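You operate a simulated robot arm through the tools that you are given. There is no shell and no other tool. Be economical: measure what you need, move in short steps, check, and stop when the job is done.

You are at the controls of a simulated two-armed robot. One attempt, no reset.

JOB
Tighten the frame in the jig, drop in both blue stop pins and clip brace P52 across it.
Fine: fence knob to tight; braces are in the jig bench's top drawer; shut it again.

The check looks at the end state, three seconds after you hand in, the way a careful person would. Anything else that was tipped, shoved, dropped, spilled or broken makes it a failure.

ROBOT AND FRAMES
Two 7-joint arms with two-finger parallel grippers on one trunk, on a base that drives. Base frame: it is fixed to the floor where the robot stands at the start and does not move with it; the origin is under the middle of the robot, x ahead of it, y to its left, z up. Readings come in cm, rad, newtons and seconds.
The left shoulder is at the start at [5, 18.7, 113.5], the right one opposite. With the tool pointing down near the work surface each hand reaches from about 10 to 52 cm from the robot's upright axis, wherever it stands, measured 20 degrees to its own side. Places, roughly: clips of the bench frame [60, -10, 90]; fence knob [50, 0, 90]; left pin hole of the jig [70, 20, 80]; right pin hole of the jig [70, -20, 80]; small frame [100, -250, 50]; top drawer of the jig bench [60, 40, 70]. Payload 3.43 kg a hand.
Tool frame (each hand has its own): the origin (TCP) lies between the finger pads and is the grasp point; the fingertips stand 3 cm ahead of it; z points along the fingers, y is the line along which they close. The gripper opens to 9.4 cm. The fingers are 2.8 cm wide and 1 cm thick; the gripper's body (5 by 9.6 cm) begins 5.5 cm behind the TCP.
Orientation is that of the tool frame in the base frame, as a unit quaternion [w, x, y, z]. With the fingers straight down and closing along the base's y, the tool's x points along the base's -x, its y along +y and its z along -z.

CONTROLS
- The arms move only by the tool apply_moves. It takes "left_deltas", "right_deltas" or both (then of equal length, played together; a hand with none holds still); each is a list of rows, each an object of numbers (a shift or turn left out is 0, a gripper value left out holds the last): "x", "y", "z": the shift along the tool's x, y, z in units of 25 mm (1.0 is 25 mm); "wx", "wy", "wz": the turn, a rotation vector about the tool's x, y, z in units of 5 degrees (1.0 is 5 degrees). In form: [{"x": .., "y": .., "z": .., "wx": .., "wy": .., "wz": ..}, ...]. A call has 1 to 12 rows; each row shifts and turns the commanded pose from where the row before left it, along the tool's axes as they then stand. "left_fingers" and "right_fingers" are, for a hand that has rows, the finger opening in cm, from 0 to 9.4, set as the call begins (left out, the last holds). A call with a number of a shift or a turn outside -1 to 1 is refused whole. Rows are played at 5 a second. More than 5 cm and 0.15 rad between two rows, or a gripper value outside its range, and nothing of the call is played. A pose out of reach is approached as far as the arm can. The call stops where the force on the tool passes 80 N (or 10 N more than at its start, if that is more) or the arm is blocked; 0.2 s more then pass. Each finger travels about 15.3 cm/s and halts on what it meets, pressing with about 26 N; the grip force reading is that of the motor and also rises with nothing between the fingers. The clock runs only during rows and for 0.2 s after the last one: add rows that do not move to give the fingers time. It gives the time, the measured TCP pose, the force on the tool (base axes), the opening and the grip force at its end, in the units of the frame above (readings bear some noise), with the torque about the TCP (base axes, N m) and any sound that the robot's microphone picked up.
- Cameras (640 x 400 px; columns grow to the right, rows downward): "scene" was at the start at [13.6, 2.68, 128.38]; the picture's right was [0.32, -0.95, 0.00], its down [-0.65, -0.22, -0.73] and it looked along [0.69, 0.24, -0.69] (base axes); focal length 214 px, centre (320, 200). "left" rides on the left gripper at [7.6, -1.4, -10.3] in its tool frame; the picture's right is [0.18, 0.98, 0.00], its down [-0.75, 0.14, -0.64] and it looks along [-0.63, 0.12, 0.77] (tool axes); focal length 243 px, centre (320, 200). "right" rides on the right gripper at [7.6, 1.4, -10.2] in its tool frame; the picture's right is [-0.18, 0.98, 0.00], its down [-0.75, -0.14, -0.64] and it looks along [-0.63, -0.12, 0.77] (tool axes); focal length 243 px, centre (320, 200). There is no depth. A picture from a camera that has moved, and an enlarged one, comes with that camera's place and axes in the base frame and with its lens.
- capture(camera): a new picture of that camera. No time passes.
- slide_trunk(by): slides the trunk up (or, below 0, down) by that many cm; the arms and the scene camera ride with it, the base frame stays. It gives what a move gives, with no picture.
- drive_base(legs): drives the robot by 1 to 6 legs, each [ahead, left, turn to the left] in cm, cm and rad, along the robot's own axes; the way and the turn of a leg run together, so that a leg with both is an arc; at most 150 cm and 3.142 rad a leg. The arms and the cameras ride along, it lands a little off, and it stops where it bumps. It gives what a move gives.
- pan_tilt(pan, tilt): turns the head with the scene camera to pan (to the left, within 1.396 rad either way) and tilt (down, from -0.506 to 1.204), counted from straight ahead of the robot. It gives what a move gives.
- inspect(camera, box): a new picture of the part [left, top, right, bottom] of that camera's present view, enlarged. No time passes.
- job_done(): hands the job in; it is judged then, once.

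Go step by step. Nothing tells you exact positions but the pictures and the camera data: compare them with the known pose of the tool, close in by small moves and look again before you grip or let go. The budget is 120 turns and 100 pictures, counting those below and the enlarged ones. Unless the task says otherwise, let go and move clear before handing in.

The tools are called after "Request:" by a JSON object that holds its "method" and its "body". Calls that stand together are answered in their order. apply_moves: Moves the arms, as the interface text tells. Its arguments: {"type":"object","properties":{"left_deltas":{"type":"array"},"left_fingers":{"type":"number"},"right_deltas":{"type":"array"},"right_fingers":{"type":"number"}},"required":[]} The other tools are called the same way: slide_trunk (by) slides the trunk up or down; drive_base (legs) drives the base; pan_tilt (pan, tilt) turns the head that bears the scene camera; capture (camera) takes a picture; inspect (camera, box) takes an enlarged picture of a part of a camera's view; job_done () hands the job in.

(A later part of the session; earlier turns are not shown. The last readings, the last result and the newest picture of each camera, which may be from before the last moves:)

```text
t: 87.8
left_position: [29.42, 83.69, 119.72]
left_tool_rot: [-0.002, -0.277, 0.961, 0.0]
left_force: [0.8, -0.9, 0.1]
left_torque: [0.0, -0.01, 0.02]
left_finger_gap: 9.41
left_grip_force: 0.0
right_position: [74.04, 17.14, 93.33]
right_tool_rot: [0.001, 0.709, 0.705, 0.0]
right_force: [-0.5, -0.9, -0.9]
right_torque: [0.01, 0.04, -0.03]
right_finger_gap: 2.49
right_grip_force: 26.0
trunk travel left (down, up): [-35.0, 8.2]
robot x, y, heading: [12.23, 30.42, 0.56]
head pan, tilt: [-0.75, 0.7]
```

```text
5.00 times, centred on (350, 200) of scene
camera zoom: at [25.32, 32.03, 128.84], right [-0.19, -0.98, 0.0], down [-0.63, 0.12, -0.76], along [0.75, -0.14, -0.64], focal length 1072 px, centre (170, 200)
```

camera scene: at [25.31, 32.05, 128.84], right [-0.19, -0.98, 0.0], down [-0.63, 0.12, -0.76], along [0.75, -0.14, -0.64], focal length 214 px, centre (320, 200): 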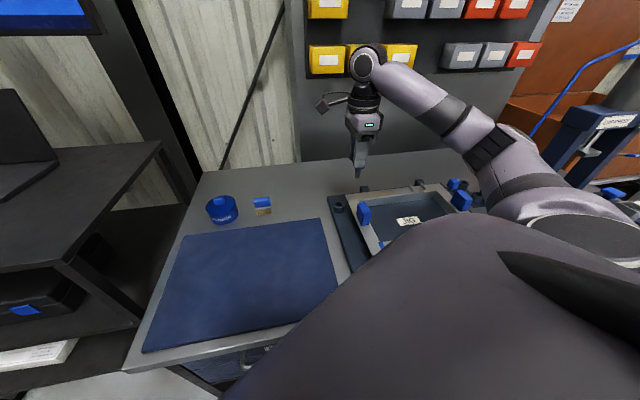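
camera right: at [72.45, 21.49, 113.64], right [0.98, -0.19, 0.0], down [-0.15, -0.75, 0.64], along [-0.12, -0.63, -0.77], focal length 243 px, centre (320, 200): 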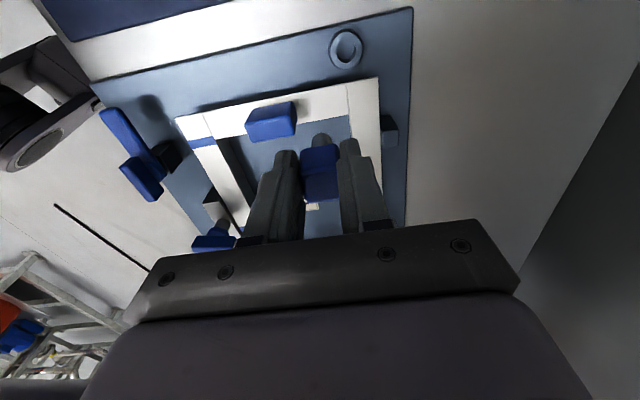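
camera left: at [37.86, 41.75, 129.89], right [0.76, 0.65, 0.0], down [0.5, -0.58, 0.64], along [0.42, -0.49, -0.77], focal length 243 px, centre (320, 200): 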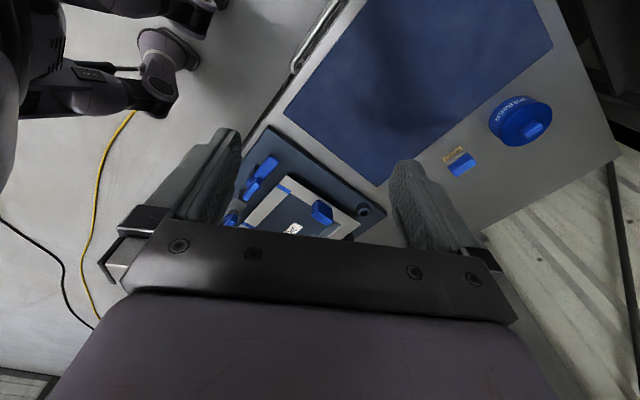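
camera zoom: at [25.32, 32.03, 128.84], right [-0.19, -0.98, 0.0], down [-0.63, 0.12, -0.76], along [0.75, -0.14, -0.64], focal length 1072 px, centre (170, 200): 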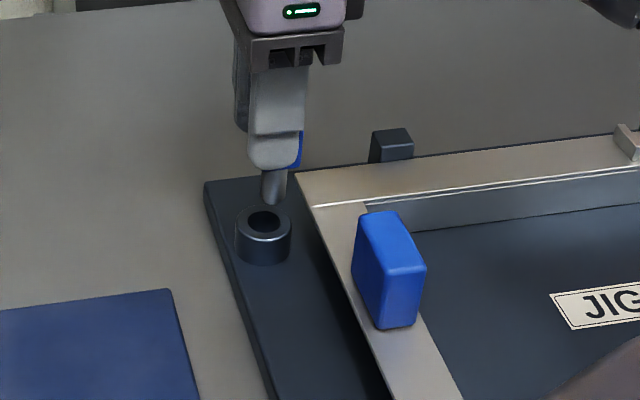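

Request:
{"method": "apply_moves", "body": {"right_deltas": [{"y": 0.09, "x": 0.14}, {}]}}

Request:
{"method": "inspect", "body": {"camera": "right", "box": [240, 60, 400, 160]}}

```text
t: 88.4
left_position: [29.38, 83.73, 119.69]
left_tool_rot: [-0.002, -0.278, 0.961, 0.0]
left_force: [0.4, 0.4, 0.2]
left_torque: [0.02, 0.04, 0.01]
left_finger_gap: 9.39
left_grip_force: 0.0
right_position: [74.27, 17.45, 93.34]
right_tool_rot: [0.0, 0.71, 0.705, -0.001]
right_force: [0.6, -0.3, -0.5]
right_torque: [-0.06, 0.01, 0.01]
right_finger_gap: 2.48
right_grip_force: 25.7
trunk travel left (down, up): [-35.0, 8.2]
robot x, y, heading: [11.82, 30.32, 0.562]
head pan, tilt: [-0.75, 0.7]
```

```text
4.00 times, centred on (320, 110) of right
camera zoom: at [75.85, 24.96, 103.56], right [0.98, -0.19, 0.0], down [-0.15, -0.75, 0.64], along [-0.12, -0.63, -0.77], focal length 970 px, centre (320, 560)
```

zoom: 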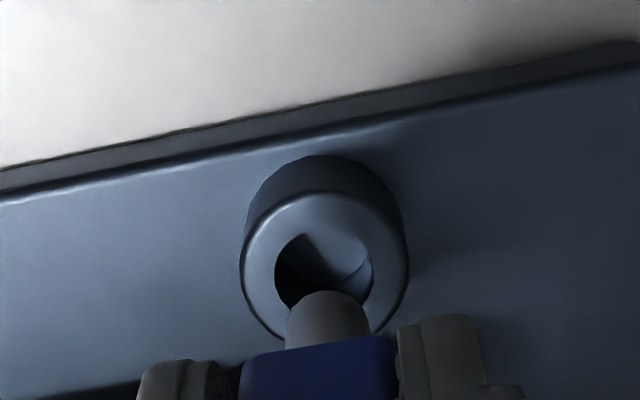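

Hole is now at (324, 268) as in the successful case. Lower.

Request:
{"method": "apply_moves", "body": {"right_deltas": [{"z": 0.3, "y": 0.02}, {"z": 0.3}, {"z": 0.2}, {"z": 0.2}, {"z": 0.3}, {"z": 0.3}, {"z": 0.12}]}}

Request:
{"method": "inspect", "body": {"camera": "scene", "box": [310, 160, 390, 240]}}

```text
t: 90.0
left_position: [29.31, 83.58, 119.74]
left_tool_rot: [-0.001, -0.278, 0.961, -0.001]
left_force: [-0.5, -0.2, 0.3]
left_torque: [0.0, 0.03, -0.01]
left_finger_gap: 9.39
left_grip_force: 0.0
right_position: [74.44, 17.25, 89.19]
right_tool_rot: [0.001, 0.71, 0.705, 0.0]
right_force: [-0.9, 0.0, 7.5]
right_torque: [-0.07, 0.08, -0.01]
right_finger_gap: 2.51
right_grip_force: 25.8
trunk travel left (down, up): [-35.0, 8.2]
robot x, y, heading: [12.26, 30.43, 0.562]
head pan, tilt: [-0.75, 0.7]
```

```text
5.00 times, centred on (350, 200) of scene
camera zoom: at [25.22, 32.04, 128.87], right [-0.19, -0.98, 0.0], down [-0.63, 0.12, -0.77], along [0.75, -0.14, -0.64], focal length 1072 px, centre (170, 200)
```

zoom: 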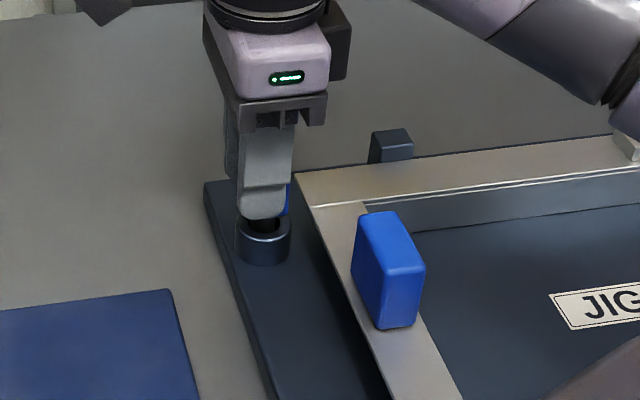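

Seated at the same height as the first (89.2). Release and rise.

Request:
{"method": "apply_moves", "body": {"right_deltas": [{}, {}, {}], "right_fingers": 5}}

Request:
{"method": "apply_moves", "body": {"right_deltas": [{"z": -0.5}, {"z": -1}, {"z": -1}, {"z": -1}, {"z": -1}, {"z": -1}, {"z": -1}]}}

Request:
{"method": "inspect", "body": {"camera": "scene", "box": [300, 150, 460, 270]}}

```text
t: 90.8
left_position: [29.4, 83.66, 119.75]
left_tool_rot: [0.0, -0.277, 0.961, 0.0]
left_force: [0.1, 0.3, 0.7]
left_torque: [-0.01, 0.0, 0.02]
left_finger_gap: 9.42
left_grip_force: 0.0
right_position: [74.47, 17.38, 89.05]
right_tool_rot: [0.0, 0.709, 0.705, -0.001]
right_force: [0.1, -0.8, 1.0]
right_torque: [-0.03, -0.03, -0.01]
right_finger_gap: 4.99
right_grip_force: 0.1
trunk travel left (down, up): [-35.0, 8.2]
robot x, y, heading: [12.13, 30.44, 0.564]
head pan, tilt: [-0.75, 0.7]
```

```text
t: 92.4
left_position: [29.17, 83.72, 119.65]
left_tool_rot: [-0.001, -0.278, 0.961, -0.001]
left_force: [0.2, -0.6, -0.6]
left_torque: [-0.03, 0.01, 0.0]
left_finger_gap: 9.41
left_grip_force: 0.0
right_position: [74.49, 17.45, 105.41]
right_tool_rot: [0.0, 0.71, 0.704, -0.002]
right_force: [0.0, 0.4, 0.3]
right_torque: [0.02, 0.01, 0.01]
right_finger_gap: 5.01
right_grip_force: 0.0
trunk travel left (down, up): [-35.0, 8.2]
robot x, y, heading: [12.25, 30.53, 0.565]
head pan, tilt: [-0.75, 0.7]
```

```text
3.33 times, centred on (380, 210) of scene
camera zoom: at [25.28, 32.04, 128.84], right [-0.19, -0.98, 0.0], down [-0.63, 0.12, -0.77], along [0.75, -0.14, -0.64], focal length 715 px, centre (120, 167)
```

zoom: 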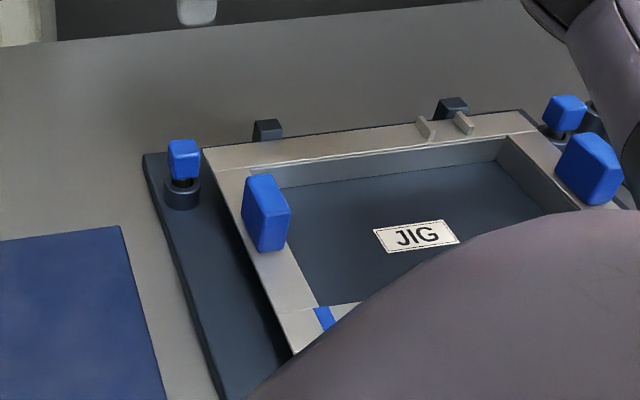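

Both pins are in. Next the drawer: retract the hand, back off, face the bench and stand at about (-12, 45) for the drawer handle.

Request:
{"method": "apply_moves", "body": {"right_deltas": [{"y": -1, "z": -0.5}, {"y": -1, "z": -0.5}, {"y": -1, "z": -0.3}, {"y": -1}, {"y": -1}, {"y": -1}, {"y": -1}, {"y": -1}, {"y": -1}]}}

Request:
{"method": "drive_base", "body": {"legs": [[-12.7, 8, 0], [0, 0, -0.565], [-12, 14.5, 0]]}}

Request:
{"method": "pan_tilt", "body": {"pan": -0.1, "tilt": 0.8}}

Request:
{"method": "capture", "body": {"camera": "scene"}}

```text
t: 94.4
left_position: [29.33, 83.76, 119.51]
left_tool_rot: [-0.002, -0.278, 0.961, 0.0]
left_force: [0.5, 0.0, -0.8]
left_torque: [-0.05, 0.02, 0.01]
left_finger_gap: 9.4
left_grip_force: 0.1
right_position: [52.73, 17.98, 107.27]
right_tool_rot: [-0.008, 0.707, 0.707, -0.033]
right_force: [0.5, -1.8, 1.1]
right_torque: [0.19, 0.02, -0.03]
right_finger_gap: 5.03
right_grip_force: 0.1
right hand out of reach, approached as far as the arm can: row 8
trunk travel left (down, up): [-35.0, 8.2]
robot x, y, heading: [11.82, 30.23, 0.561]
head pan, tilt: [-0.75, 0.7]
```

```text
t: 98.8
left_position: [27.36, 81.42, 119.7]
left_tool_rot: [-0.001, -0.005, 1.0, 0.0]
left_force: [-0.3, 0.6, 0.2]
left_torque: [-0.05, -0.03, -0.04]
left_finger_gap: 9.42
left_grip_force: 0.1
right_position: [13.09, 12.9, 108.75]
right_tool_rot: [0.0, 0.874, 0.485, -0.001]
right_force: [-0.6, 0.7, 0.3]
right_torque: [0.03, 0.0, 0.03]
right_finger_gap: 4.99
right_grip_force: 0.0
trunk travel left (down, up): [-35.0, 8.2]
robot x, y, heading: [-15.11, 45.05, 0.008]
head pan, tilt: [-0.75, 0.7]
```

```text
t: 99.8
left_position: [27.42, 81.21, 119.61]
left_tool_rot: [-0.002, -0.005, 1.0, 0.0]
left_force: [-0.3, 0.2, 0.6]
left_torque: [0.02, -0.01, -0.01]
left_finger_gap: 9.41
left_grip_force: 0.1
right_position: [13.23, 12.91, 108.91]
right_tool_rot: [-0.001, 0.874, 0.486, -0.001]
right_force: [0.0, -0.7, -0.7]
right_torque: [0.0, 0.01, 0.01]
right_finger_gap: 4.99
right_grip_force: 0.1
trunk travel left (down, up): [-35.0, 8.2]
robot x, y, heading: [-15.2, 45.22, 0.009]
head pan, tilt: [-0.099, 0.799]
```

```text
37 pictures are left
camera scene: at [-1.34, 44.38, 128.02], right [-0.09, -1.0, 0.0], down [-0.71, 0.06, -0.7], along [0.69, -0.06, -0.72], focal length 214 px, centre (320, 200)
```

scene: 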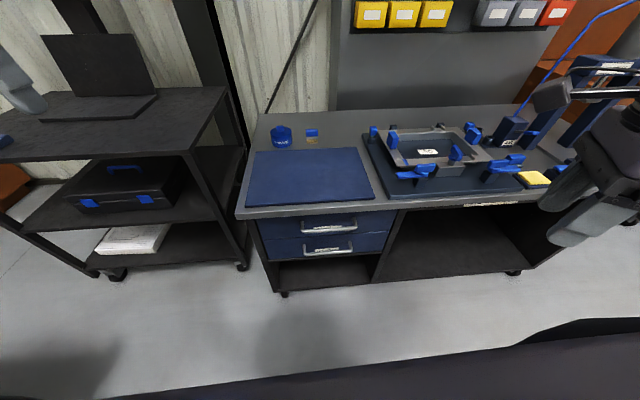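

Handle of the top (BRACES) drawer is at about (40.5, 37.5, 70.5), running y 29–46. I'll lower the trunk and turn the right hand to point forward with the fingers closing vertically.

Request:
{"method": "slide_trunk", "body": {"by": -15}}

Request:
{"method": "apply_moves", "body": {"right_deltas": [{"wz": -0.92}, {"wz": -0.92}, {"wz": -0.92}, {"wz": -0.92}, {"wz": -0.92}, {"wz": -0.92}, {"wz": -0.92}, {"wx": -1}, {"wx": -1}, {"wx": -1}, {"wx": -1}, {"wx": -1}]}}

Request:
{"method": "apply_moves", "body": {"right_deltas": [{"wx": -1}, {"wx": -1}, {"wx": -1}, {"wx": -1}, {"wx": -1}, {"wx": -1}, {"wx": -1}, {"wx": -1}, {"wx": -1}, {"wx": -1}, {"wx": -1}, {"wx": -1}]}}

```text
t: 101.6
left_position: [27.41, 81.36, 104.71]
left_tool_rot: [-0.001, -0.006, 1.0, -0.001]
left_force: [-0.3, 0.2, 0.2]
left_torque: [-0.05, 0.03, 0.0]
left_finger_gap: 9.41
left_grip_force: 0.2
right_position: [13.11, 12.93, 93.7]
right_tool_rot: [0.001, 0.874, 0.486, -0.002]
right_force: [-1.1, 0.2, 0.2]
right_torque: [0.01, 0.03, 0.03]
right_finger_gap: 5.0
right_grip_force: 0.0
trunk travel left (down, up): [-20.0, 23.2]
robot x, y, heading: [-15.18, 45.21, 0.01]
head pan, tilt: [-0.099, 0.799]
```

```text
t: 104.2
left_position: [27.44, 81.36, 104.68]
left_tool_rot: [-0.002, -0.005, 1.0, 0.0]
left_force: [0.1, 0.3, 0.5]
left_torque: [0.0, 0.03, 0.0]
left_finger_gap: 9.42
left_grip_force: 0.0
right_position: [13.75, 12.6, 94.62]
right_tool_rot: [0.151, 0.689, 0.692, 0.152]
right_force: [-0.5, 0.5, 0.1]
right_torque: [0.0, -0.02, -0.01]
right_finger_gap: 5.0
right_grip_force: 0.1
right hand out of reach, approached as far as the arm can: row 12
trunk travel left (down, up): [-20.0, 23.2]
robot x, y, heading: [-15.2, 45.09, 0.012]
head pan, tilt: [-0.099, 0.799]
```

```text
t: 106.8
left_position: [27.41, 81.35, 104.65]
left_tool_rot: [-0.002, -0.005, 1.0, 0.0]
left_force: [-0.5, 0.7, -0.2]
left_torque: [0.03, -0.03, 0.0]
left_finger_gap: 9.4
left_grip_force: 0.2
right_position: [23.88, 4.88, 102.39]
right_tool_rot: [0.475, 0.52, 0.524, 0.479]
right_force: [-0.4, -0.4, -0.5]
right_torque: [0.0, -0.04, -0.03]
right_finger_gap: 5.0
right_grip_force: 0.0
right hand out of reach, approached as far as the arm can: row 1, 2, 3, 4, 5, 6, 7, 8, 9, 10, 11, 12
trunk travel left (down, up): [-20.0, 23.2]
robot x, y, heading: [-15.19, 45.26, 0.006]
head pan, tilt: [-0.099, 0.799]
```

Request:
{"method": "apply_moves", "body": {"right_deltas": [{"z": 0.9, "x": 0.5}, {"z": 0.9, "x": 0.5}, {"z": 0.9, "x": 0.5}, {"z": 0.9, "x": 0.5}, {"z": 0.9, "x": 0.5}, {"x": 1, "y": -0.7}, {"x": 1, "y": -0.7}, {"x": 1, "y": -0.7}, {"x": 1, "y": -0.7}, {"x": 1, "y": -0.7}, {"x": 1, "y": -0.7}, {"x": 1, "y": -0.7}]}}

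Request:
{"method": "capture", "body": {"camera": "right"}}

Request:
{"method": "capture", "body": {"camera": "scene"}}

```text
t: 109.4
left_position: [27.41, 81.38, 104.73]
left_tool_rot: [-0.002, -0.005, 1.0, -0.001]
left_force: [-0.8, 0.7, 0.0]
left_torque: [0.0, -0.04, 0.01]
left_finger_gap: 9.4
left_grip_force: 0.0
right_position: [33.99, 28.5, 89.15]
right_tool_rot: [0.476, 0.522, 0.523, 0.477]
right_force: [0.4, 0.6, -0.6]
right_torque: [-0.01, -0.02, 0.02]
right_finger_gap: 5.0
right_grip_force: 0.1
trunk travel left (down, up): [-20.0, 23.2]
robot x, y, heading: [-15.17, 45.07, 0.01]
head pan, tilt: [-0.099, 0.799]
```

```text
36 pictures are left
camera right: at [23.8, 36.18, 91.55], right [0.09, -0.18, 0.98], down [-0.65, -0.76, -0.08], along [0.75, -0.63, -0.19], focal length 243 px, centre (320, 200)
```

right: 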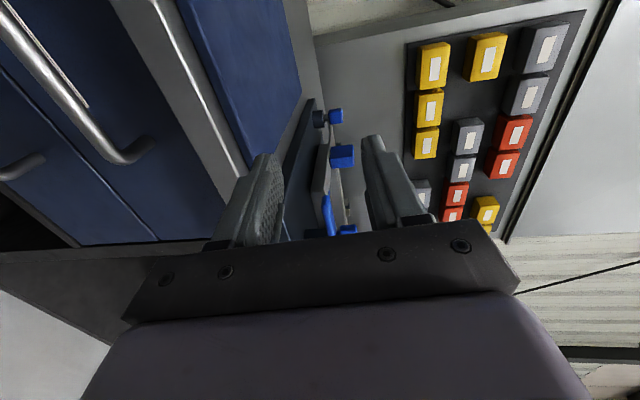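

```text
35 pictures are left
camera scene: at [-1.34, 44.4, 113.02], right [-0.09, -1.0, 0.0], down [-0.71, 0.06, -0.7], along [0.69, -0.06, -0.72], focal length 214 px, centre (320, 200)
```

scene: 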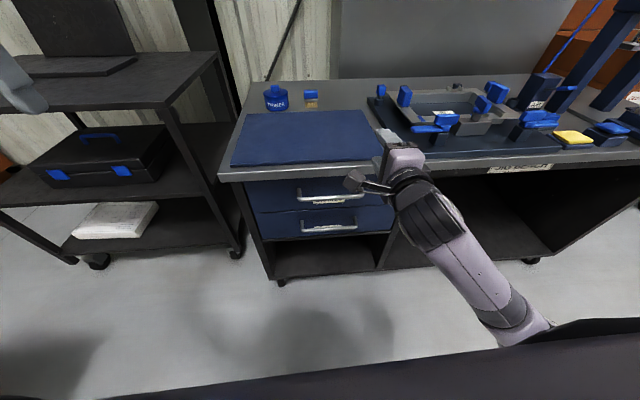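

Handle bar estimate: (40, 37.5, 71.3). Lower the hand in front of it.

Request:
{"method": "apply_moves", "body": {"right_deltas": [{"z": -0.8}, {"x": 0.46, "y": -1}, {"x": 0.46, "y": -1}, {"x": 0.46, "y": -1}, {"x": 0.46, "y": -1}, {"x": 0.46, "y": -1}, {"x": 0.46, "y": -1}, {"x": 0.46, "y": -1}]}}

Request:
{"method": "capture", "body": {"camera": "right"}}

Request:
{"method": "inspect", "body": {"camera": "scene", "box": [240, 140, 440, 260]}}

```text
t: 110.7
left_position: [27.5, 81.35, 104.73]
left_tool_rot: [-0.001, -0.005, 1.0, 0.0]
left_force: [0.2, -0.6, -0.3]
left_torque: [-0.01, 0.06, 0.0]
left_finger_gap: 9.39
left_grip_force: 0.1
right_position: [33.11, 29.61, 81.78]
right_tool_rot: [0.558, 0.436, 0.542, 0.452]
right_force: [0.0, 0.1, -0.8]
right_torque: [0.01, 0.02, -0.04]
right_finger_gap: 5.0
right_grip_force: 0.1
trunk travel left (down, up): [-20.0, 23.2]
robot x, y, heading: [-15.17, 44.94, 0.014]
head pan, tilt: [-0.099, 0.799]
stopped in row 6 (right hand): the arm was blocked; the commanded pose is now the measured one
```

```text
34 pictures are left
camera right: at [22.83, 37.28, 81.16], right [-0.03, 0.03, 1.0], down [-0.64, -0.77, 0.0], along [0.77, -0.64, 0.04], focal length 243 px, centre (320, 200)
```

right: 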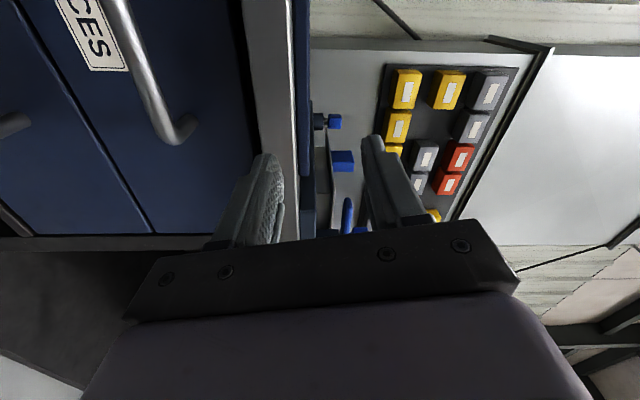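

```text
3.20 times, centred on (340, 200) of scene
camera zoom: at [-1.34, 44.38, 113.02], right [-0.09, -1.0, 0.0], down [-0.71, 0.06, -0.7], along [0.69, -0.06, -0.72], focal length 686 px, centre (256, 200)
```

zoom: 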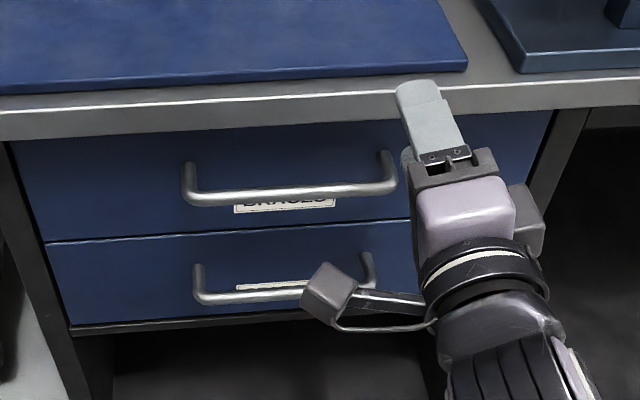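

The arm was blocked at z≈82 with the tool horizontal (no contact force; a joint limit). I'll pitch the tool about 40° downward instead, which keeps the wrist higher.

Request:
{"method": "apply_moves", "body": {"right_deltas": [{"y": 0.8, "z": -0.5}, {"z": -0.5, "wz": 0.8}, {"wz": 0.8}, {"wz": 0.8}, {"wx": 1}, {"wx": 1}, {"wx": 1}, {"wx": 1}, {"wx": 1}, {"wx": 1}, {"wx": 1}, {"wx": 1}]}}

```text
t: 111.5
left_position: [27.31, 81.36, 104.72]
left_tool_rot: [-0.002, -0.005, 1.0, 0.0]
left_force: [0.8, 0.4, 1.2]
left_torque: [0.01, -0.02, 0.02]
left_finger_gap: 9.39
left_grip_force: 0.1
right_position: [31.47, 27.58, 84.68]
right_tool_rot: [0.584, 0.409, 0.534, 0.455]
right_force: [-0.4, 0.0, -0.6]
right_torque: [0.01, -0.01, -0.02]
right_finger_gap: 5.01
right_grip_force: 0.1
trunk travel left (down, up): [-20.0, 23.2]
robot x, y, heading: [-15.07, 44.98, 0.011]
head pan, tilt: [-0.099, 0.799]
stopped in row 3 (right hand): the arm was blocked; the commanded pose is now the measured one
```

Request:
{"method": "slide_trunk", "body": {"by": 12}}

Request:
{"method": "apply_moves", "body": {"right_deltas": [{"z": 0.5}, {"z": 0.5, "wx": 1}, {"wx": 1}, {"wx": 1}, {"wx": 1}, {"wx": 1}, {"wx": 1}, {"wx": 1}, {"wx": 1}]}}

```text
t: 113.0
left_position: [27.45, 81.37, 116.74]
left_tool_rot: [-0.001, -0.005, 1.0, 0.0]
left_force: [0.4, -0.2, -0.3]
left_torque: [-0.03, 0.0, -0.04]
left_finger_gap: 9.42
left_grip_force: 0.1
right_position: [31.47, 27.71, 96.67]
right_tool_rot: [0.584, 0.409, 0.535, 0.454]
right_force: [0.3, 0.1, -0.5]
right_torque: [-0.05, 0.0, 0.01]
right_finger_gap: 4.99
right_grip_force: 0.1
trunk travel left (down, up): [-32.0, 11.2]
robot x, y, heading: [-14.84, 44.97, 0.014]
head pan, tilt: [-0.099, 0.799]
```

```text
t: 113.8
left_position: [27.52, 81.34, 116.67]
left_tool_rot: [-0.002, -0.005, 1.0, -0.001]
left_force: [-0.1, 0.5, -0.4]
left_torque: [-0.03, 0.03, -0.02]
left_finger_gap: 9.39
left_grip_force: 0.1
right_position: [33.67, 25.13, 95.04]
right_tool_rot: [0.575, 0.416, 0.615, 0.344]
right_force: [0.7, 0.4, -0.9]
right_torque: [0.03, -0.01, 0.02]
right_finger_gap: 5.01
right_grip_force: 0.0
trunk travel left (down, up): [-32.0, 11.2]
robot x, y, heading: [-15.12, 45.15, 0.01]
head pan, tilt: [-0.099, 0.799]
stopped in row 4 (right hand): the arm was blocked; the commanded pose is now the measured one
```

Still near a limit. Retreat toward the earlier free position (right and up), then reorient the other way round.

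Request:
{"method": "apply_moves", "body": {"right_deltas": [{"x": -1, "y": 0.5}, {"x": -1, "y": 0.5}, {"x": -1, "y": 0.5}, {"x": -1, "y": 0.5}, {"x": -1, "y": 0.5}, {"x": -1}]}}

Request:
{"method": "capture", "body": {"camera": "scene"}}

```text
t: 115.2
left_position: [27.48, 81.37, 116.63]
left_tool_rot: [-0.001, -0.006, 1.0, 0.0]
left_force: [1.1, -0.1, -0.2]
left_torque: [-0.04, 0.02, 0.0]
left_finger_gap: 9.39
left_grip_force: 0.0
right_position: [34.4, 14.16, 106.83]
right_tool_rot: [0.574, 0.416, 0.615, 0.344]
right_force: [0.3, -0.9, 1.2]
right_torque: [0.04, -0.01, 0.02]
right_finger_gap: 5.01
right_grip_force: 0.0
trunk travel left (down, up): [-32.0, 11.2]
robot x, y, heading: [-15.33, 45.05, 0.01]
head pan, tilt: [-0.099, 0.799]
```

```text
32 pictures are left
camera scene: at [-1.33, 44.36, 125.01], right [-0.09, -1.0, 0.0], down [-0.71, 0.06, -0.7], along [0.69, -0.06, -0.72], focal length 214 px, centre (320, 200)
```

scene: 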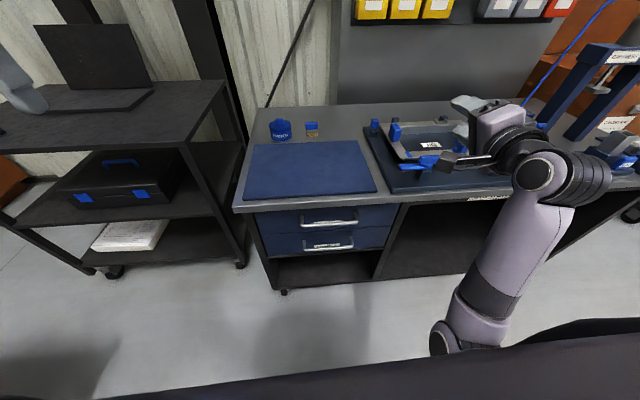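

I'll unwind the right hand to its neutral tool-down pose, and use the left arm for the drawer instead.

Request:
{"method": "apply_moves", "body": {"right_deltas": [{"wx": 0.432, "wy": 0.72, "wz": -0.523}, {"wx": 0.432, "wy": 0.72, "wz": -0.523}, {"wx": 0.432, "wy": 0.72, "wz": -0.523}, {"wx": 0.432, "wy": 0.72, "wz": -0.523}, {"wx": 0.432, "wy": 0.72, "wz": -0.523}, {"wx": 0.432, "wy": 0.72, "wz": -0.523}, {"wx": 0.432, "wy": 0.72, "wz": -0.523}, {"wx": 0.432, "wy": 0.72, "wz": -0.523}, {"wx": 0.432, "wy": 0.72, "wz": -0.523}, {"wx": 0.432, "wy": 0.72, "wz": -0.523}, {"wx": 0.432, "wy": 0.72, "wz": -0.523}, {"wx": 0.432, "wy": 0.72, "wz": -0.523}]}}

Request:
{"method": "apply_moves", "body": {"right_deltas": [{"wx": 0.432, "wy": 0.72, "wz": -0.523}, {"wx": 0.432, "wy": 0.72, "wz": -0.523}, {"wx": 0.432, "wy": 0.72, "wz": -0.523}, {"wx": 0.432, "wy": 0.72, "wz": -0.523}, {"wx": 0.432, "wy": 0.72, "wz": -0.523}, {"wx": 0.432, "wy": 0.72, "wz": -0.523}, {"wx": 0.432, "wy": 0.72, "wz": -0.523}, {"wx": 0.432, "wy": 0.72, "wz": -0.523}, {"wx": 0.432, "wy": 0.72, "wz": -0.523}]}}

```text
t: 117.8
left_position: [27.42, 81.29, 116.72]
left_tool_rot: [-0.001, -0.005, 1.0, 0.0]
left_force: [0.2, 0.8, 0.7]
left_torque: [0.03, -0.01, 0.0]
left_finger_gap: 9.41
left_grip_force: 0.1
right_position: [34.4, 14.04, 106.94]
right_tool_rot: [0.277, 0.2, 0.925, 0.164]
right_force: [0.7, -0.9, 0.1]
right_torque: [0.01, -0.01, 0.01]
right_finger_gap: 4.99
right_grip_force: 0.0
trunk travel left (down, up): [-32.0, 11.2]
robot x, y, heading: [-15.38, 45.29, 0.014]
head pan, tilt: [-0.099, 0.799]
```

```text
t: 119.8
left_position: [27.51, 81.22, 116.73]
left_tool_rot: [-0.002, -0.005, 1.0, 0.0]
left_force: [0.2, 0.3, 0.1]
left_torque: [0.04, 0.02, -0.02]
left_finger_gap: 9.39
left_grip_force: 0.0
right_position: [34.34, 14.05, 106.8]
right_tool_rot: [0.001, 0.0, 1.0, -0.002]
right_force: [0.0, 0.3, 0.1]
right_torque: [-0.01, 0.0, 0.05]
right_finger_gap: 5.01
right_grip_force: 0.1
trunk travel left (down, up): [-32.0, 11.2]
robot x, y, heading: [-15.2, 45.13, 0.015]
head pan, tilt: [-0.099, 0.799]
```

Unwound fine. Try the right hand the other way: yaw −90° (as for the knob), then pitch forward ~55°.

Request:
{"method": "apply_moves", "body": {"right_deltas": [{"x": 0.3, "y": 0.8}, {"y": 0.8}, {"y": 0.8}, {"wz": -1}, {"wz": -1}, {"wz": -1}, {"wz": -1}, {"wz": -1}, {"wz": -1}, {"wz": -1}, {"wz": -1}, {"wz": -1}]}}

Request:
{"method": "apply_moves", "body": {"right_deltas": [{"wz": -1}, {"wz": -1}, {"wz": -1}, {"wz": -1}, {"wz": -1}, {"wz": -1}, {"wz": -1}, {"wz": -1}, {"wz": -1}]}}

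Request:
{"method": "apply_moves", "body": {"right_deltas": [{"wx": 1}, {"wx": 1}, {"wx": 1}, {"wx": 1}, {"wx": 1}, {"wx": 1}, {"wx": 1}, {"wx": 1}, {"wx": 1}, {"wx": 1}, {"wx": 1}]}}

```text
t: 122.5
left_position: [27.47, 81.28, 116.62]
left_tool_rot: [-0.001, -0.005, 1.0, 0.0]
left_force: [-1.6, -0.3, 0.6]
left_torque: [-0.01, -0.03, -0.04]
left_finger_gap: 9.4
left_grip_force: 0.0
right_position: [33.6, 20.11, 106.94]
right_tool_rot: [0.001, -0.384, 0.923, -0.003]
right_force: [0.2, 0.9, 0.0]
right_torque: [0.0, 0.01, 0.02]
right_finger_gap: 4.98
right_grip_force: 0.1
trunk travel left (down, up): [-32.0, 11.2]
robot x, y, heading: [-15.19, 45.21, 0.015]
head pan, tilt: [-0.099, 0.799]
```

```text
t: 124.5
left_position: [27.34, 81.3, 116.7]
left_tool_rot: [-0.002, -0.005, 1.0, 0.0]
left_force: [0.2, -0.1, 0.1]
left_torque: [0.0, 0.0, 0.03]
left_finger_gap: 9.41
left_grip_force: 0.0
right_position: [33.65, 20.07, 106.74]
right_tool_rot: [-0.001, 0.707, -0.707, 0.003]
right_force: [0.1, 0.3, 0.9]
right_torque: [-0.05, -0.02, 0.0]
right_finger_gap: 5.02
right_grip_force: 0.0
trunk travel left (down, up): [-32.0, 11.2]
robot x, y, heading: [-15.25, 44.58, 0.007]
head pan, tilt: [-0.099, 0.799]
```

```text
t: 126.8
left_position: [27.29, 81.35, 116.71]
left_tool_rot: [0.0, -0.006, 1.0, 0.0]
left_force: [0.0, 0.5, 0.8]
left_torque: [0.0, -0.01, -0.01]
left_finger_gap: 9.4
left_grip_force: 0.0
right_position: [33.65, 20.08, 106.79]
right_tool_rot: [-0.326, 0.627, -0.626, 0.329]
right_force: [-0.3, -0.2, 0.1]
right_torque: [-0.02, -0.01, -0.02]
right_finger_gap: 5.01
right_grip_force: 0.1
trunk travel left (down, up): [-32.0, 11.2]
robot x, y, heading: [-14.99, 44.75, 0.009]
head pan, tilt: [-0.099, 0.799]
```

That works. Now descend to a pre-grasp about 6 cm short of the handle.

Request:
{"method": "apply_moves", "body": {"right_deltas": [{"x": -0.62, "y": 0.93, "z": 0.71}, {"x": -0.62, "y": 0.93, "z": 0.71}, {"x": -0.62, "y": 0.93, "z": 0.71}, {"x": -0.62, "y": 0.93, "z": 0.71}, {"x": -0.62, "y": 0.93, "z": 0.71}, {"x": -0.62, "y": 0.93, "z": 0.71}, {"x": -0.62, "y": 0.93, "z": 0.71}, {"x": -0.62, "y": 0.93, "z": 0.71}, {"x": -0.62, "y": 0.93, "z": 0.71}, {"x": -0.62, "y": 0.93, "z": 0.71}, {"x": -0.6, "y": 0.9, "z": 0.6}]}}

Request:
{"method": "capture", "body": {"camera": "right"}}

Request:
{"method": "capture", "body": {"camera": "scene"}}

```text
t: 129.2
left_position: [27.42, 81.35, 116.74]
left_tool_rot: [-0.002, -0.005, 1.0, 0.001]
left_force: [0.0, 0.0, -0.1]
left_torque: [0.01, 0.0, 0.0]
left_finger_gap: 9.38
left_grip_force: 0.1
right_position: [34.83, 36.82, 74.91]
right_tool_rot: [-0.327, 0.628, -0.625, 0.328]
right_force: [-0.4, 1.0, -0.3]
right_torque: [0.0, -0.01, 0.03]
right_finger_gap: 5.02
right_grip_force: 0.1
trunk travel left (down, up): [-32.0, 11.2]
robot x, y, heading: [-15.1, 45.03, 0.015]
head pan, tilt: [-0.099, 0.799]
```

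```text
31 pictures are left
camera right: at [25.62, 29.17, 79.56], right [-0.56, 0.18, -0.81], down [-0.45, 0.76, 0.48], along [0.7, 0.63, -0.34], focal length 243 px, centre (320, 200)
```

right: 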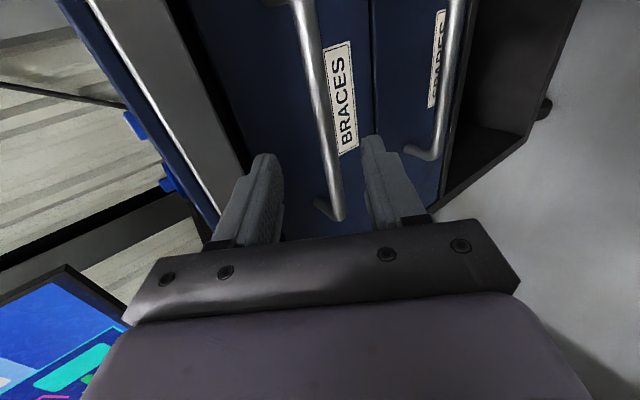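

```text
30 pictures are left
camera scene: at [-1.33, 44.39, 125.02], right [-0.09, -1.0, 0.0], down [-0.71, 0.06, -0.7], along [0.69, -0.06, -0.72], focal length 214 px, centre (320, 200)
```

scene: 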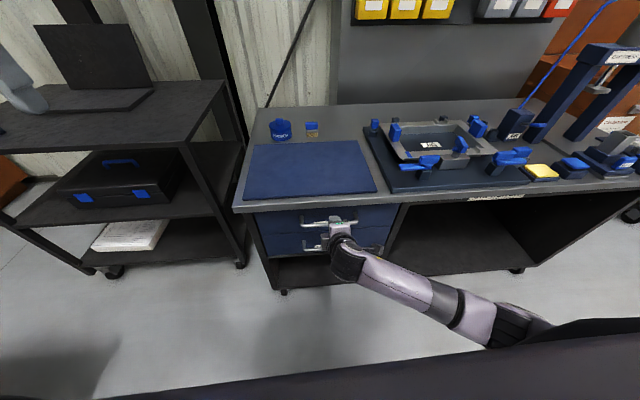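

The bar lies right between the fingers, 6.4 cm ahead. Narrow to 3.2 cm, advance 4.8 cm and close.

Request:
{"method": "apply_moves", "body": {"right_deltas": [{"z": 0.6}, {"z": 0.6}, {"z": 0.4}, {"z": 0.3}], "right_fingers": 3.2}}

Request:
{"method": "apply_moves", "body": {"right_deltas": [{}, {}, {}], "right_fingers": 0}}

```text
t: 130.2
left_position: [27.44, 81.2, 116.62]
left_tool_rot: [-0.002, -0.005, 1.0, 0.0]
left_force: [0.8, -0.3, 0.6]
left_torque: [-0.01, 0.01, -0.02]
left_finger_gap: 9.44
left_grip_force: 0.1
right_position: [38.73, 36.94, 72.1]
right_tool_rot: [-0.326, 0.628, -0.626, 0.329]
right_force: [-0.2, -1.1, 0.8]
right_torque: [0.02, 0.0, -0.01]
right_finger_gap: 3.2
right_grip_force: 0.0
trunk travel left (down, up): [-32.0, 11.2]
robot x, y, heading: [-15.09, 45.16, 0.009]
head pan, tilt: [-0.099, 0.799]
```

```text
t: 131.1
left_position: [27.39, 81.21, 116.59]
left_tool_rot: [-0.001, -0.005, 1.0, 0.0]
left_force: [0.7, 0.4, -1.5]
left_torque: [0.01, 0.04, -0.02]
left_finger_gap: 9.4
left_grip_force: 0.1
right_position: [38.61, 37.09, 71.87]
right_tool_rot: [-0.325, 0.628, -0.627, 0.327]
right_force: [-13.4, 1.5, -13.2]
right_torque: [-0.16, 0.5, -0.16]
right_finger_gap: 1.36
right_grip_force: 45.0
trunk travel left (down, up): [-32.0, 11.2]
robot x, y, heading: [-14.69, 45.15, 0.008]
head pan, tilt: [-0.099, 0.799]
```

Gripped the handle. Pull the drawer open by driving back 20 cm.

Request:
{"method": "drive_base", "body": {"legs": [[-20, 0, 0]]}}

Request:
{"method": "capture", "body": {"camera": "scene"}}

```text
t: 132.7
left_position: [6.92, 81.06, 116.49]
left_tool_rot: [-0.003, -0.002, 1.0, -0.002]
left_force: [0.2, 0.4, -0.2]
left_torque: [0.0, 0.0, 0.01]
left_finger_gap: 9.4
left_grip_force: 0.0
right_position: [17.7, 37.03, 71.94]
right_tool_rot: [-0.325, 0.629, -0.627, 0.325]
right_force: [1.4, 26.4, -22.2]
right_torque: [-0.04, 0.45, 0.52]
right_finger_gap: 1.35
right_grip_force: 44.5
trunk travel left (down, up): [-32.0, 11.2]
robot x, y, heading: [-35.96, 45.33, 0.002]
head pan, tilt: [-0.099, 0.799]
```

```text
29 pictures are left
camera scene: at [-22.02, 44.31, 124.99], right [-0.1, -1.0, 0.0], down [-0.71, 0.07, -0.7], along [0.69, -0.07, -0.72], focal length 214 px, centre (320, 200)
```

scene: 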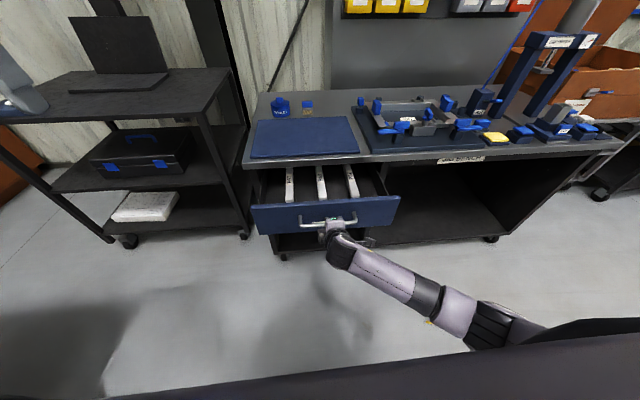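

Drawer is open; three labelled braces lie along x. Zoom on the labels.

Request:
{"method": "inspect", "body": {"camera": "scene", "box": [265, 155, 375, 225]}}

```text
5.71 times, centred on (320, 190) of scene
camera zoom: at [-22.02, 44.31, 124.99], right [-0.1, -1.0, 0.0], down [-0.71, 0.07, -0.7], along [0.69, -0.07, -0.72], focal length 1226 px, centre (320, 257)
```

zoom: 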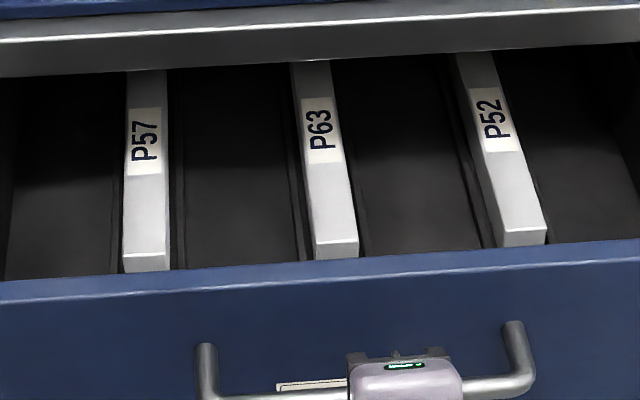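

P52 is the rightmost. Its middle is still under the bench, so pull the drawer a further 8 cm if it goes.

Request:
{"method": "drive_base", "body": {"legs": [[-8, 0, 0]]}}

Request:
{"method": "inspect", "body": {"camera": "scene", "box": [250, 140, 410, 240]}}

```text
t: 133.8
left_position: [-1.21, 80.99, 116.59]
left_tool_rot: [-0.002, -0.003, 1.0, -0.001]
left_force: [-0.1, 0.0, 0.6]
left_torque: [0.0, 0.0, 0.02]
left_finger_gap: 9.41
left_grip_force: 0.0
right_position: [9.65, 36.8, 71.77]
right_tool_rot: [-0.325, 0.629, -0.628, 0.324]
right_force: [-0.6, 0.4, -6.9]
right_torque: [-0.52, 0.17, -0.24]
right_finger_gap: 1.38
right_grip_force: 44.7
trunk travel left (down, up): [-32.0, 11.2]
robot x, y, heading: [-44.18, 45.27, 0.014]
head pan, tilt: [-0.099, 0.799]
```

```text
4.00 times, centred on (330, 190) of scene
camera zoom: at [-30.15, 44.16, 125.01], right [-0.09, -1.0, 0.0], down [-0.71, 0.07, -0.7], along [0.69, -0.06, -0.72], focal length 858 px, centre (280, 240)
```

zoom: 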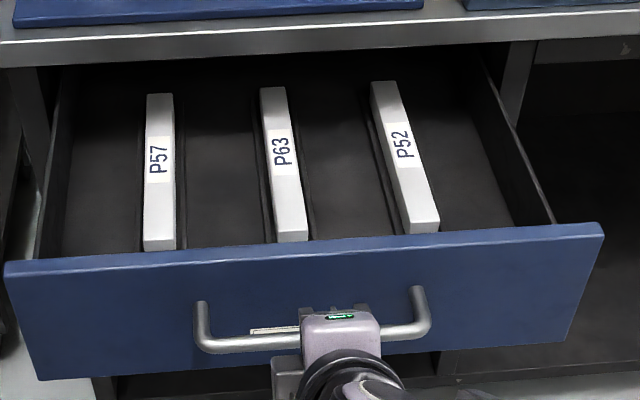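

All three braces are now fully exposed: P52 spans x≈21–42 at y≈27, top z≈72. Release the handle, retract and bring the hand back to vertical.

Request:
{"method": "apply_moves", "body": {"right_deltas": [{}, {}, {"z": -0.7}, {"z": -1}, {"z": -1}, {"z": -0.8, "y": -1}, {"y": -1, "z": -0.7}, {"y": -1, "z": -0.7}, {"y": -1, "z": -0.7}, {"y": -1, "z": -0.7}, {"y": -1, "z": -0.7}, {"y": -1, "z": -0.7}], "right_fingers": 3.4}}

Request:
{"method": "apply_moves", "body": {"right_deltas": [{"wx": -1}, {"wx": -1}, {"wx": -1}, {"wx": -1}, {"wx": -1}, {"wx": -1}, {"wx": -1}, {"wx": -1}, {"wx": -1}, {"wx": -1}, {"wx": -1}]}}

```text
t: 136.3
left_position: [-1.3, 80.88, 116.62]
left_tool_rot: [-0.002, -0.004, 1.0, 0.0]
left_force: [0.0, -0.2, -0.1]
left_torque: [0.02, 0.01, -0.03]
left_finger_gap: 9.4
left_grip_force: 0.1
right_position: [4.08, 36.94, 97.35]
right_tool_rot: [-0.325, 0.63, -0.627, 0.323]
right_force: [-0.4, 0.7, -0.4]
right_torque: [0.03, -0.01, 0.04]
right_finger_gap: 3.4
right_grip_force: 0.1
trunk travel left (down, up): [-32.0, 11.2]
robot x, y, heading: [-44.18, 44.84, 0.005]
head pan, tilt: [-0.099, 0.799]
```

```text
t: 138.8
left_position: [-1.25, 81.0, 116.68]
left_tool_rot: [-0.001, -0.003, 1.0, 0.001]
left_force: [0.6, -0.1, 0.5]
left_torque: [-0.01, 0.02, -0.02]
left_finger_gap: 9.42
left_grip_force: 0.0
right_position: [3.99, 36.91, 97.32]
right_tool_rot: [0.002, 0.708, -0.706, -0.003]
right_force: [0.1, -0.4, -0.2]
right_torque: [-0.02, -0.02, -0.04]
right_finger_gap: 3.41
right_grip_force: 0.0
trunk travel left (down, up): [-32.0, 11.2]
robot x, y, heading: [-43.37, 44.79, 0.007]
head pan, tilt: [-0.099, 0.799]
```

Drive to the drawer's right side: right 65 cm, turn left 1.4 rad, then shift to about (9, -20).

Request:
{"method": "drive_base", "body": {"legs": [[0, -65, 0], [0, 0, 1.4], [8.8, -51, 0]]}}

Request:
{"method": "pan_tilt", "body": {"pan": -0.3, "tilt": 0.85}}

Request:
{"method": "capture", "body": {"camera": "scene"}}

Request:
{"method": "capture", "body": {"camera": "right"}}

```text
t: 152.9
left_position: [-21.8, 28.52, 116.61]
left_tool_rot: [-0.001, -0.648, 0.762, -0.001]
left_force: [-0.4, 0.6, -0.4]
left_torque: [0.01, 0.02, 0.01]
left_finger_gap: 9.39
left_grip_force: 0.1
right_position: [22.7, 26.34, 97.28]
right_tool_rot: [0.003, 0.997, -0.081, -0.001]
right_force: [0.7, -0.4, -0.1]
right_torque: [0.02, -0.02, -0.01]
right_finger_gap: 3.37
right_grip_force: 0.1
trunk travel left (down, up): [-32.0, 11.2]
robot x, y, heading: [6.59, -19.7, 1.411]
head pan, tilt: [-0.099, 0.799]
```

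```text
t: 153.6
left_position: [-21.69, 28.43, 116.68]
left_tool_rot: [-0.001, -0.649, 0.761, -0.001]
left_force: [-0.9, 0.0, 0.5]
left_torque: [0.01, 0.01, -0.02]
left_finger_gap: 9.4
left_grip_force: 0.1
right_position: [22.69, 26.34, 97.32]
right_tool_rot: [0.002, 0.997, -0.081, 0.0]
right_force: [0.1, 0.6, -0.1]
right_torque: [0.0, -0.04, 0.02]
right_finger_gap: 3.43
right_grip_force: 0.1
trunk travel left (down, up): [-32.0, 11.2]
robot x, y, heading: [6.56, -19.63, 1.415]
head pan, tilt: [-0.3, 0.85]
```

```text
26 pictures are left
camera scene: at [11.15, -6.9, 124.62], right [0.9, -0.44, 0.0], down [-0.33, -0.67, -0.66], along [0.29, 0.59, -0.75], focal length 214 px, centre (320, 200)
```

scene: 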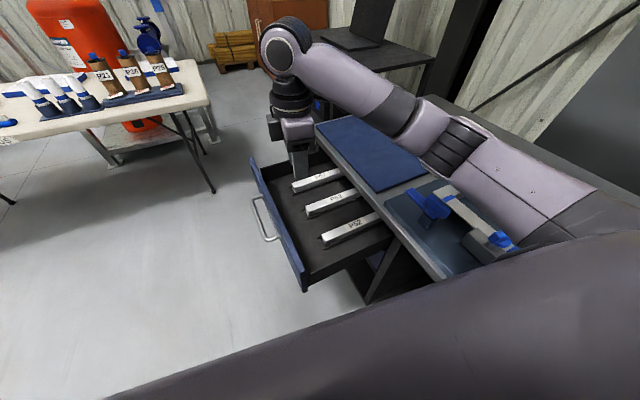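

```text
25 pictures are left
camera right: at [30.0, 23.7, 107.51], right [-0.34, -0.94, 0.01], down [-0.72, 0.26, 0.64], along [-0.6, 0.21, -0.77], focal length 243 px, centre (320, 200)
```

right: 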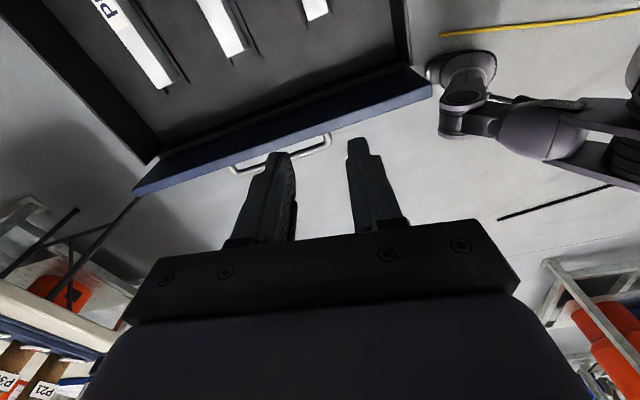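

The braces lie deeper than I thought: P52 spans x≈28–51, y≈24.6, top z≈65.5. I'll turn the hand so its camera faces away from the bench edge (tool x = −x), then grip near x≈33.

Request:
{"method": "apply_moves", "body": {"right_deltas": [{"wz": 1}, {"wz": 1}, {"wz": 1}, {"wz": 1}, {"wz": 1}, {"wz": 1}, {"wz": 1}, {"wz": 1}, {"wz": 1}, {"wz": 1}, {"wz": 1}, {"wz": 1}]}}

Request:
{"method": "apply_moves", "body": {"right_deltas": [{"wz": 1}, {"wz": 1}, {"wz": 1}, {"wz": 1}, {"wz": 1}, {"wz": 1}, {"wz": 1}, {"wz": 1}, {"wz": 1}, {"wz": 1}, {"wz": 1}, {"wz": 1}]}}

Request:
{"method": "apply_moves", "body": {"right_deltas": [{"wz": 1}, {"wz": 1}, {"wz": 1}, {"wz": 1}, {"wz": 1}, {"wz": 1}, {"wz": 1}, {"wz": 1}, {"wz": 1}, {"wz": 1}, {"wz": 0.15}]}}

Request:
{"method": "apply_moves", "body": {"right_deltas": [{"x": -0.8, "y": -0.15, "z": 0.7}, {"x": -0.8, "y": -0.15, "z": 0.7}, {"x": -0.8, "y": -0.15, "z": 0.7}, {"x": -0.8, "y": -0.15, "z": 0.7}, {"x": -0.8, "z": 0.7}]}}

Request:
{"method": "capture", "body": {"camera": "right"}}

```text
t: 156.2
left_position: [-21.59, 28.43, 116.54]
left_tool_rot: [-0.001, -0.648, 0.761, -0.001]
left_force: [0.1, 0.3, 0.4]
left_torque: [0.01, -0.03, 0.01]
left_finger_gap: 9.41
left_grip_force: 0.0
right_position: [22.7, 26.18, 97.25]
right_tool_rot: [0.002, 0.822, -0.569, 0.001]
right_force: [0.1, 0.0, -0.2]
right_torque: [0.02, 0.02, -0.01]
right_finger_gap: 3.42
right_grip_force: 0.1
trunk travel left (down, up): [-32.0, 11.2]
robot x, y, heading: [6.86, -19.54, 1.41]
head pan, tilt: [-0.3, 0.85]
```

```text
t: 158.8
left_position: [-21.73, 28.45, 116.8]
left_tool_rot: [-0.001, -0.648, 0.762, -0.001]
left_force: [-0.5, -0.2, 0.1]
left_torque: [-0.02, -0.03, -0.07]
left_finger_gap: 9.39
left_grip_force: 0.0
right_position: [22.72, 26.32, 97.33]
right_tool_rot: [-0.002, -0.427, 0.904, -0.002]
right_force: [0.2, 0.1, 0.3]
right_torque: [-0.02, 0.0, 0.0]
right_finger_gap: 3.4
right_grip_force: 0.1
trunk travel left (down, up): [-32.0, 11.2]
robot x, y, heading: [6.83, -19.79, 1.411]
head pan, tilt: [-0.3, 0.85]
```

```text
t: 161.2
left_position: [-21.7, 28.35, 116.66]
left_tool_rot: [-0.001, -0.648, 0.762, -0.001]
left_force: [-0.3, -0.1, 0.1]
left_torque: [0.01, 0.01, 0.03]
left_finger_gap: 9.41
left_grip_force: 0.0
right_position: [22.72, 26.37, 97.32]
right_tool_rot: [-0.001, 0.001, 1.0, -0.003]
right_force: [-0.2, 0.6, 0.2]
right_torque: [-0.01, -0.03, -0.01]
right_finger_gap: 3.41
right_grip_force: 0.1
trunk travel left (down, up): [-32.0, 11.2]
robot x, y, heading: [6.71, -19.68, 1.406]
head pan, tilt: [-0.3, 0.85]
```

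```text
t: 162.4
left_position: [-21.68, 28.36, 116.7]
left_tool_rot: [-0.001, -0.648, 0.762, -0.001]
left_force: [-0.5, 0.2, -0.1]
left_torque: [0.02, -0.01, 0.0]
left_finger_gap: 9.39
left_grip_force: 0.0
right_position: [32.52, 25.01, 88.48]
right_tool_rot: [0.0, 0.0, 1.0, -0.002]
right_force: [0.1, -0.8, -0.4]
right_torque: [0.0, 0.01, 0.01]
right_finger_gap: 3.39
right_grip_force: 0.0
trunk travel left (down, up): [-32.0, 11.2]
robot x, y, heading: [6.93, -19.37, 1.413]
head pan, tilt: [-0.3, 0.85]
```

```text
24 pictures are left
camera right: at [24.96, 26.4, 98.77], right [0.19, 0.98, -0.01], down [0.75, -0.14, 0.64], along [0.63, -0.12, -0.77], focal length 243 px, centre (320, 200)
```

right: 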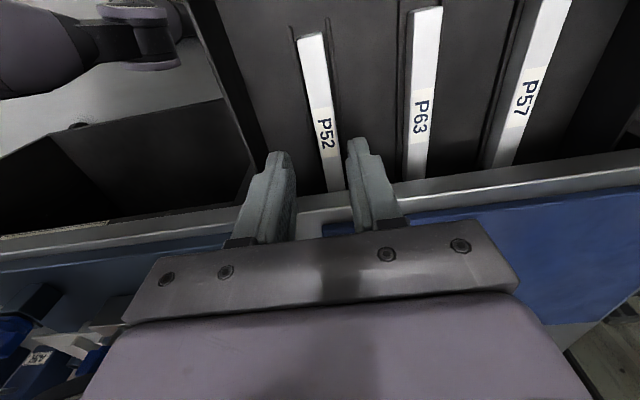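

P52's axis is y≈24.4, near end x≈28.5. Open to 5 cm, move to x≈35 and descend to z≈70, then check.

Request:
{"method": "apply_moves", "body": {"right_deltas": [{"x": -0.5, "y": -0.12}, {"x": -0.5, "y": -0.12}, {"z": 0.9}, {"z": 0.9}, {"z": 0.9}, {"z": 0.9}, {"z": 0.9}, {"z": 0.9}, {"z": 0.9}, {"z": 0.9}], "right_fingers": 5}}

Request:
{"method": "capture", "body": {"camera": "right"}}

Request:
{"method": "inspect", "body": {"camera": "scene", "box": [250, 120, 450, 270]}}

```text
t: 164.8
left_position: [-23.19, 28.24, 116.22]
left_tool_rot: [0.002, -0.652, 0.758, -0.004]
left_force: [-0.3, 0.2, 0.4]
left_torque: [0.07, 0.01, 0.01]
left_finger_gap: 9.4
left_grip_force: 0.1
right_position: [34.29, 28.7, 75.61]
right_tool_rot: [0.014, -0.013, 0.998, 0.052]
right_force: [-0.9, -0.1, 0.6]
right_torque: [0.01, -0.04, -0.03]
right_finger_gap: 5.0
right_grip_force: 0.0
trunk travel left (down, up): [-32.0, 11.2]
robot x, y, heading: [6.53, -19.61, 1.424]
head pan, tilt: [-0.3, 0.85]
stopped in row 10 (right hand): the arm was blocked; the commanded pose is now the measured one
```

```text
23 pictures are left
camera right: at [26.42, 28.78, 85.76], right [0.16, 0.98, 0.11], down [0.74, -0.19, 0.64], along [0.65, -0.02, -0.76], focal length 243 px, centre (320, 200)
```

right: 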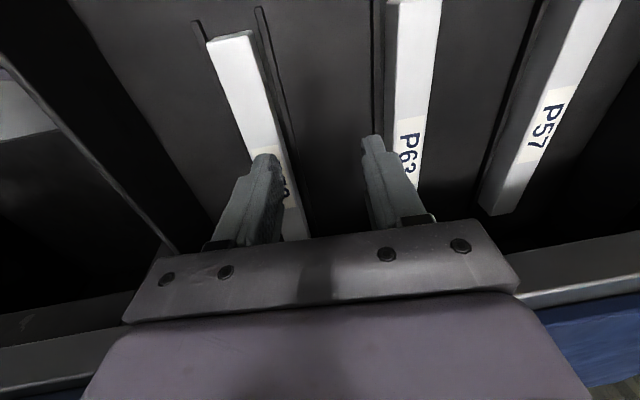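

```text
2.67 times, centred on (350, 195) of scene
camera zoom: at [10.06, -6.57, 124.48], right [0.9, -0.43, 0.01], down [-0.32, -0.68, -0.66], along [0.29, 0.59, -0.75], focal length 572 px, centre (240, 213)
```

zoom: 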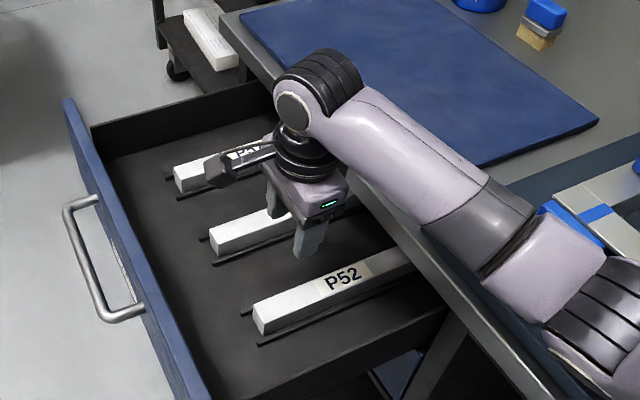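

The forearm touched the bench edge. Lift straight back up and check that nothing was moved.

Request:
{"method": "apply_moves", "body": {"right_deltas": [{"z": -0.8}, {"z": -1}, {"z": -1}, {"z": -1}, {"z": -1}, {"z": -1}, {"z": -1}, {"z": -1}]}}

Request:
{"method": "pan_tilt", "body": {"pan": -1.1, "tilt": 0.75}}

Request:
{"method": "capture", "body": {"camera": "scene"}}

```text
t: 166.6
left_position: [-22.07, 28.12, 116.6]
left_tool_rot: [-0.002, -0.651, 0.759, -0.001]
left_force: [-0.7, -0.1, -0.1]
left_torque: [-0.01, 0.0, 0.02]
left_finger_gap: 9.39
left_grip_force: 0.0
right_position: [34.69, 26.0, 94.26]
right_tool_rot: [0.006, -0.008, 0.999, 0.043]
right_force: [0.3, -0.4, -0.5]
right_torque: [0.0, -0.02, 0.0]
right_finger_gap: 4.99
right_grip_force: 0.0
trunk travel left (down, up): [-32.0, 11.2]
robot x, y, heading: [6.83, -19.79, 1.421]
head pan, tilt: [-0.3, 0.85]
```

```text
t: 167.7
left_position: [-22.17, 28.27, 116.64]
left_tool_rot: [-0.001, -0.651, 0.759, -0.002]
left_force: [-0.3, -0.2, 0.0]
left_torque: [-0.01, -0.01, -0.02]
left_finger_gap: 9.41
left_grip_force: 0.0
right_position: [34.8, 26.06, 94.27]
right_tool_rot: [0.007, -0.008, 0.999, 0.044]
right_force: [-0.1, -0.1, 0.5]
right_torque: [0.02, 0.01, -0.02]
right_finger_gap: 4.99
right_grip_force: 0.1
trunk travel left (down, up): [-32.0, 11.2]
robot x, y, heading: [6.55, -19.95, 1.416]
head pan, tilt: [-1.1, 0.75]
```

```text
21 pictures are left
camera scene: at [15.5, -11.31, 125.42], right [0.31, -0.95, 0.0], down [-0.65, -0.21, -0.73], along [0.69, 0.23, -0.68], focal length 214 px, centre (320, 200)
```

scene: 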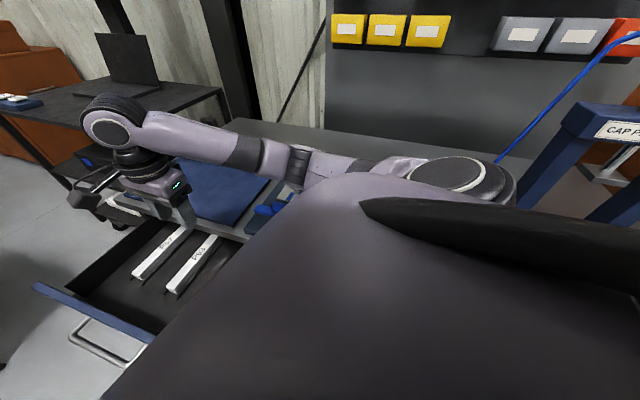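

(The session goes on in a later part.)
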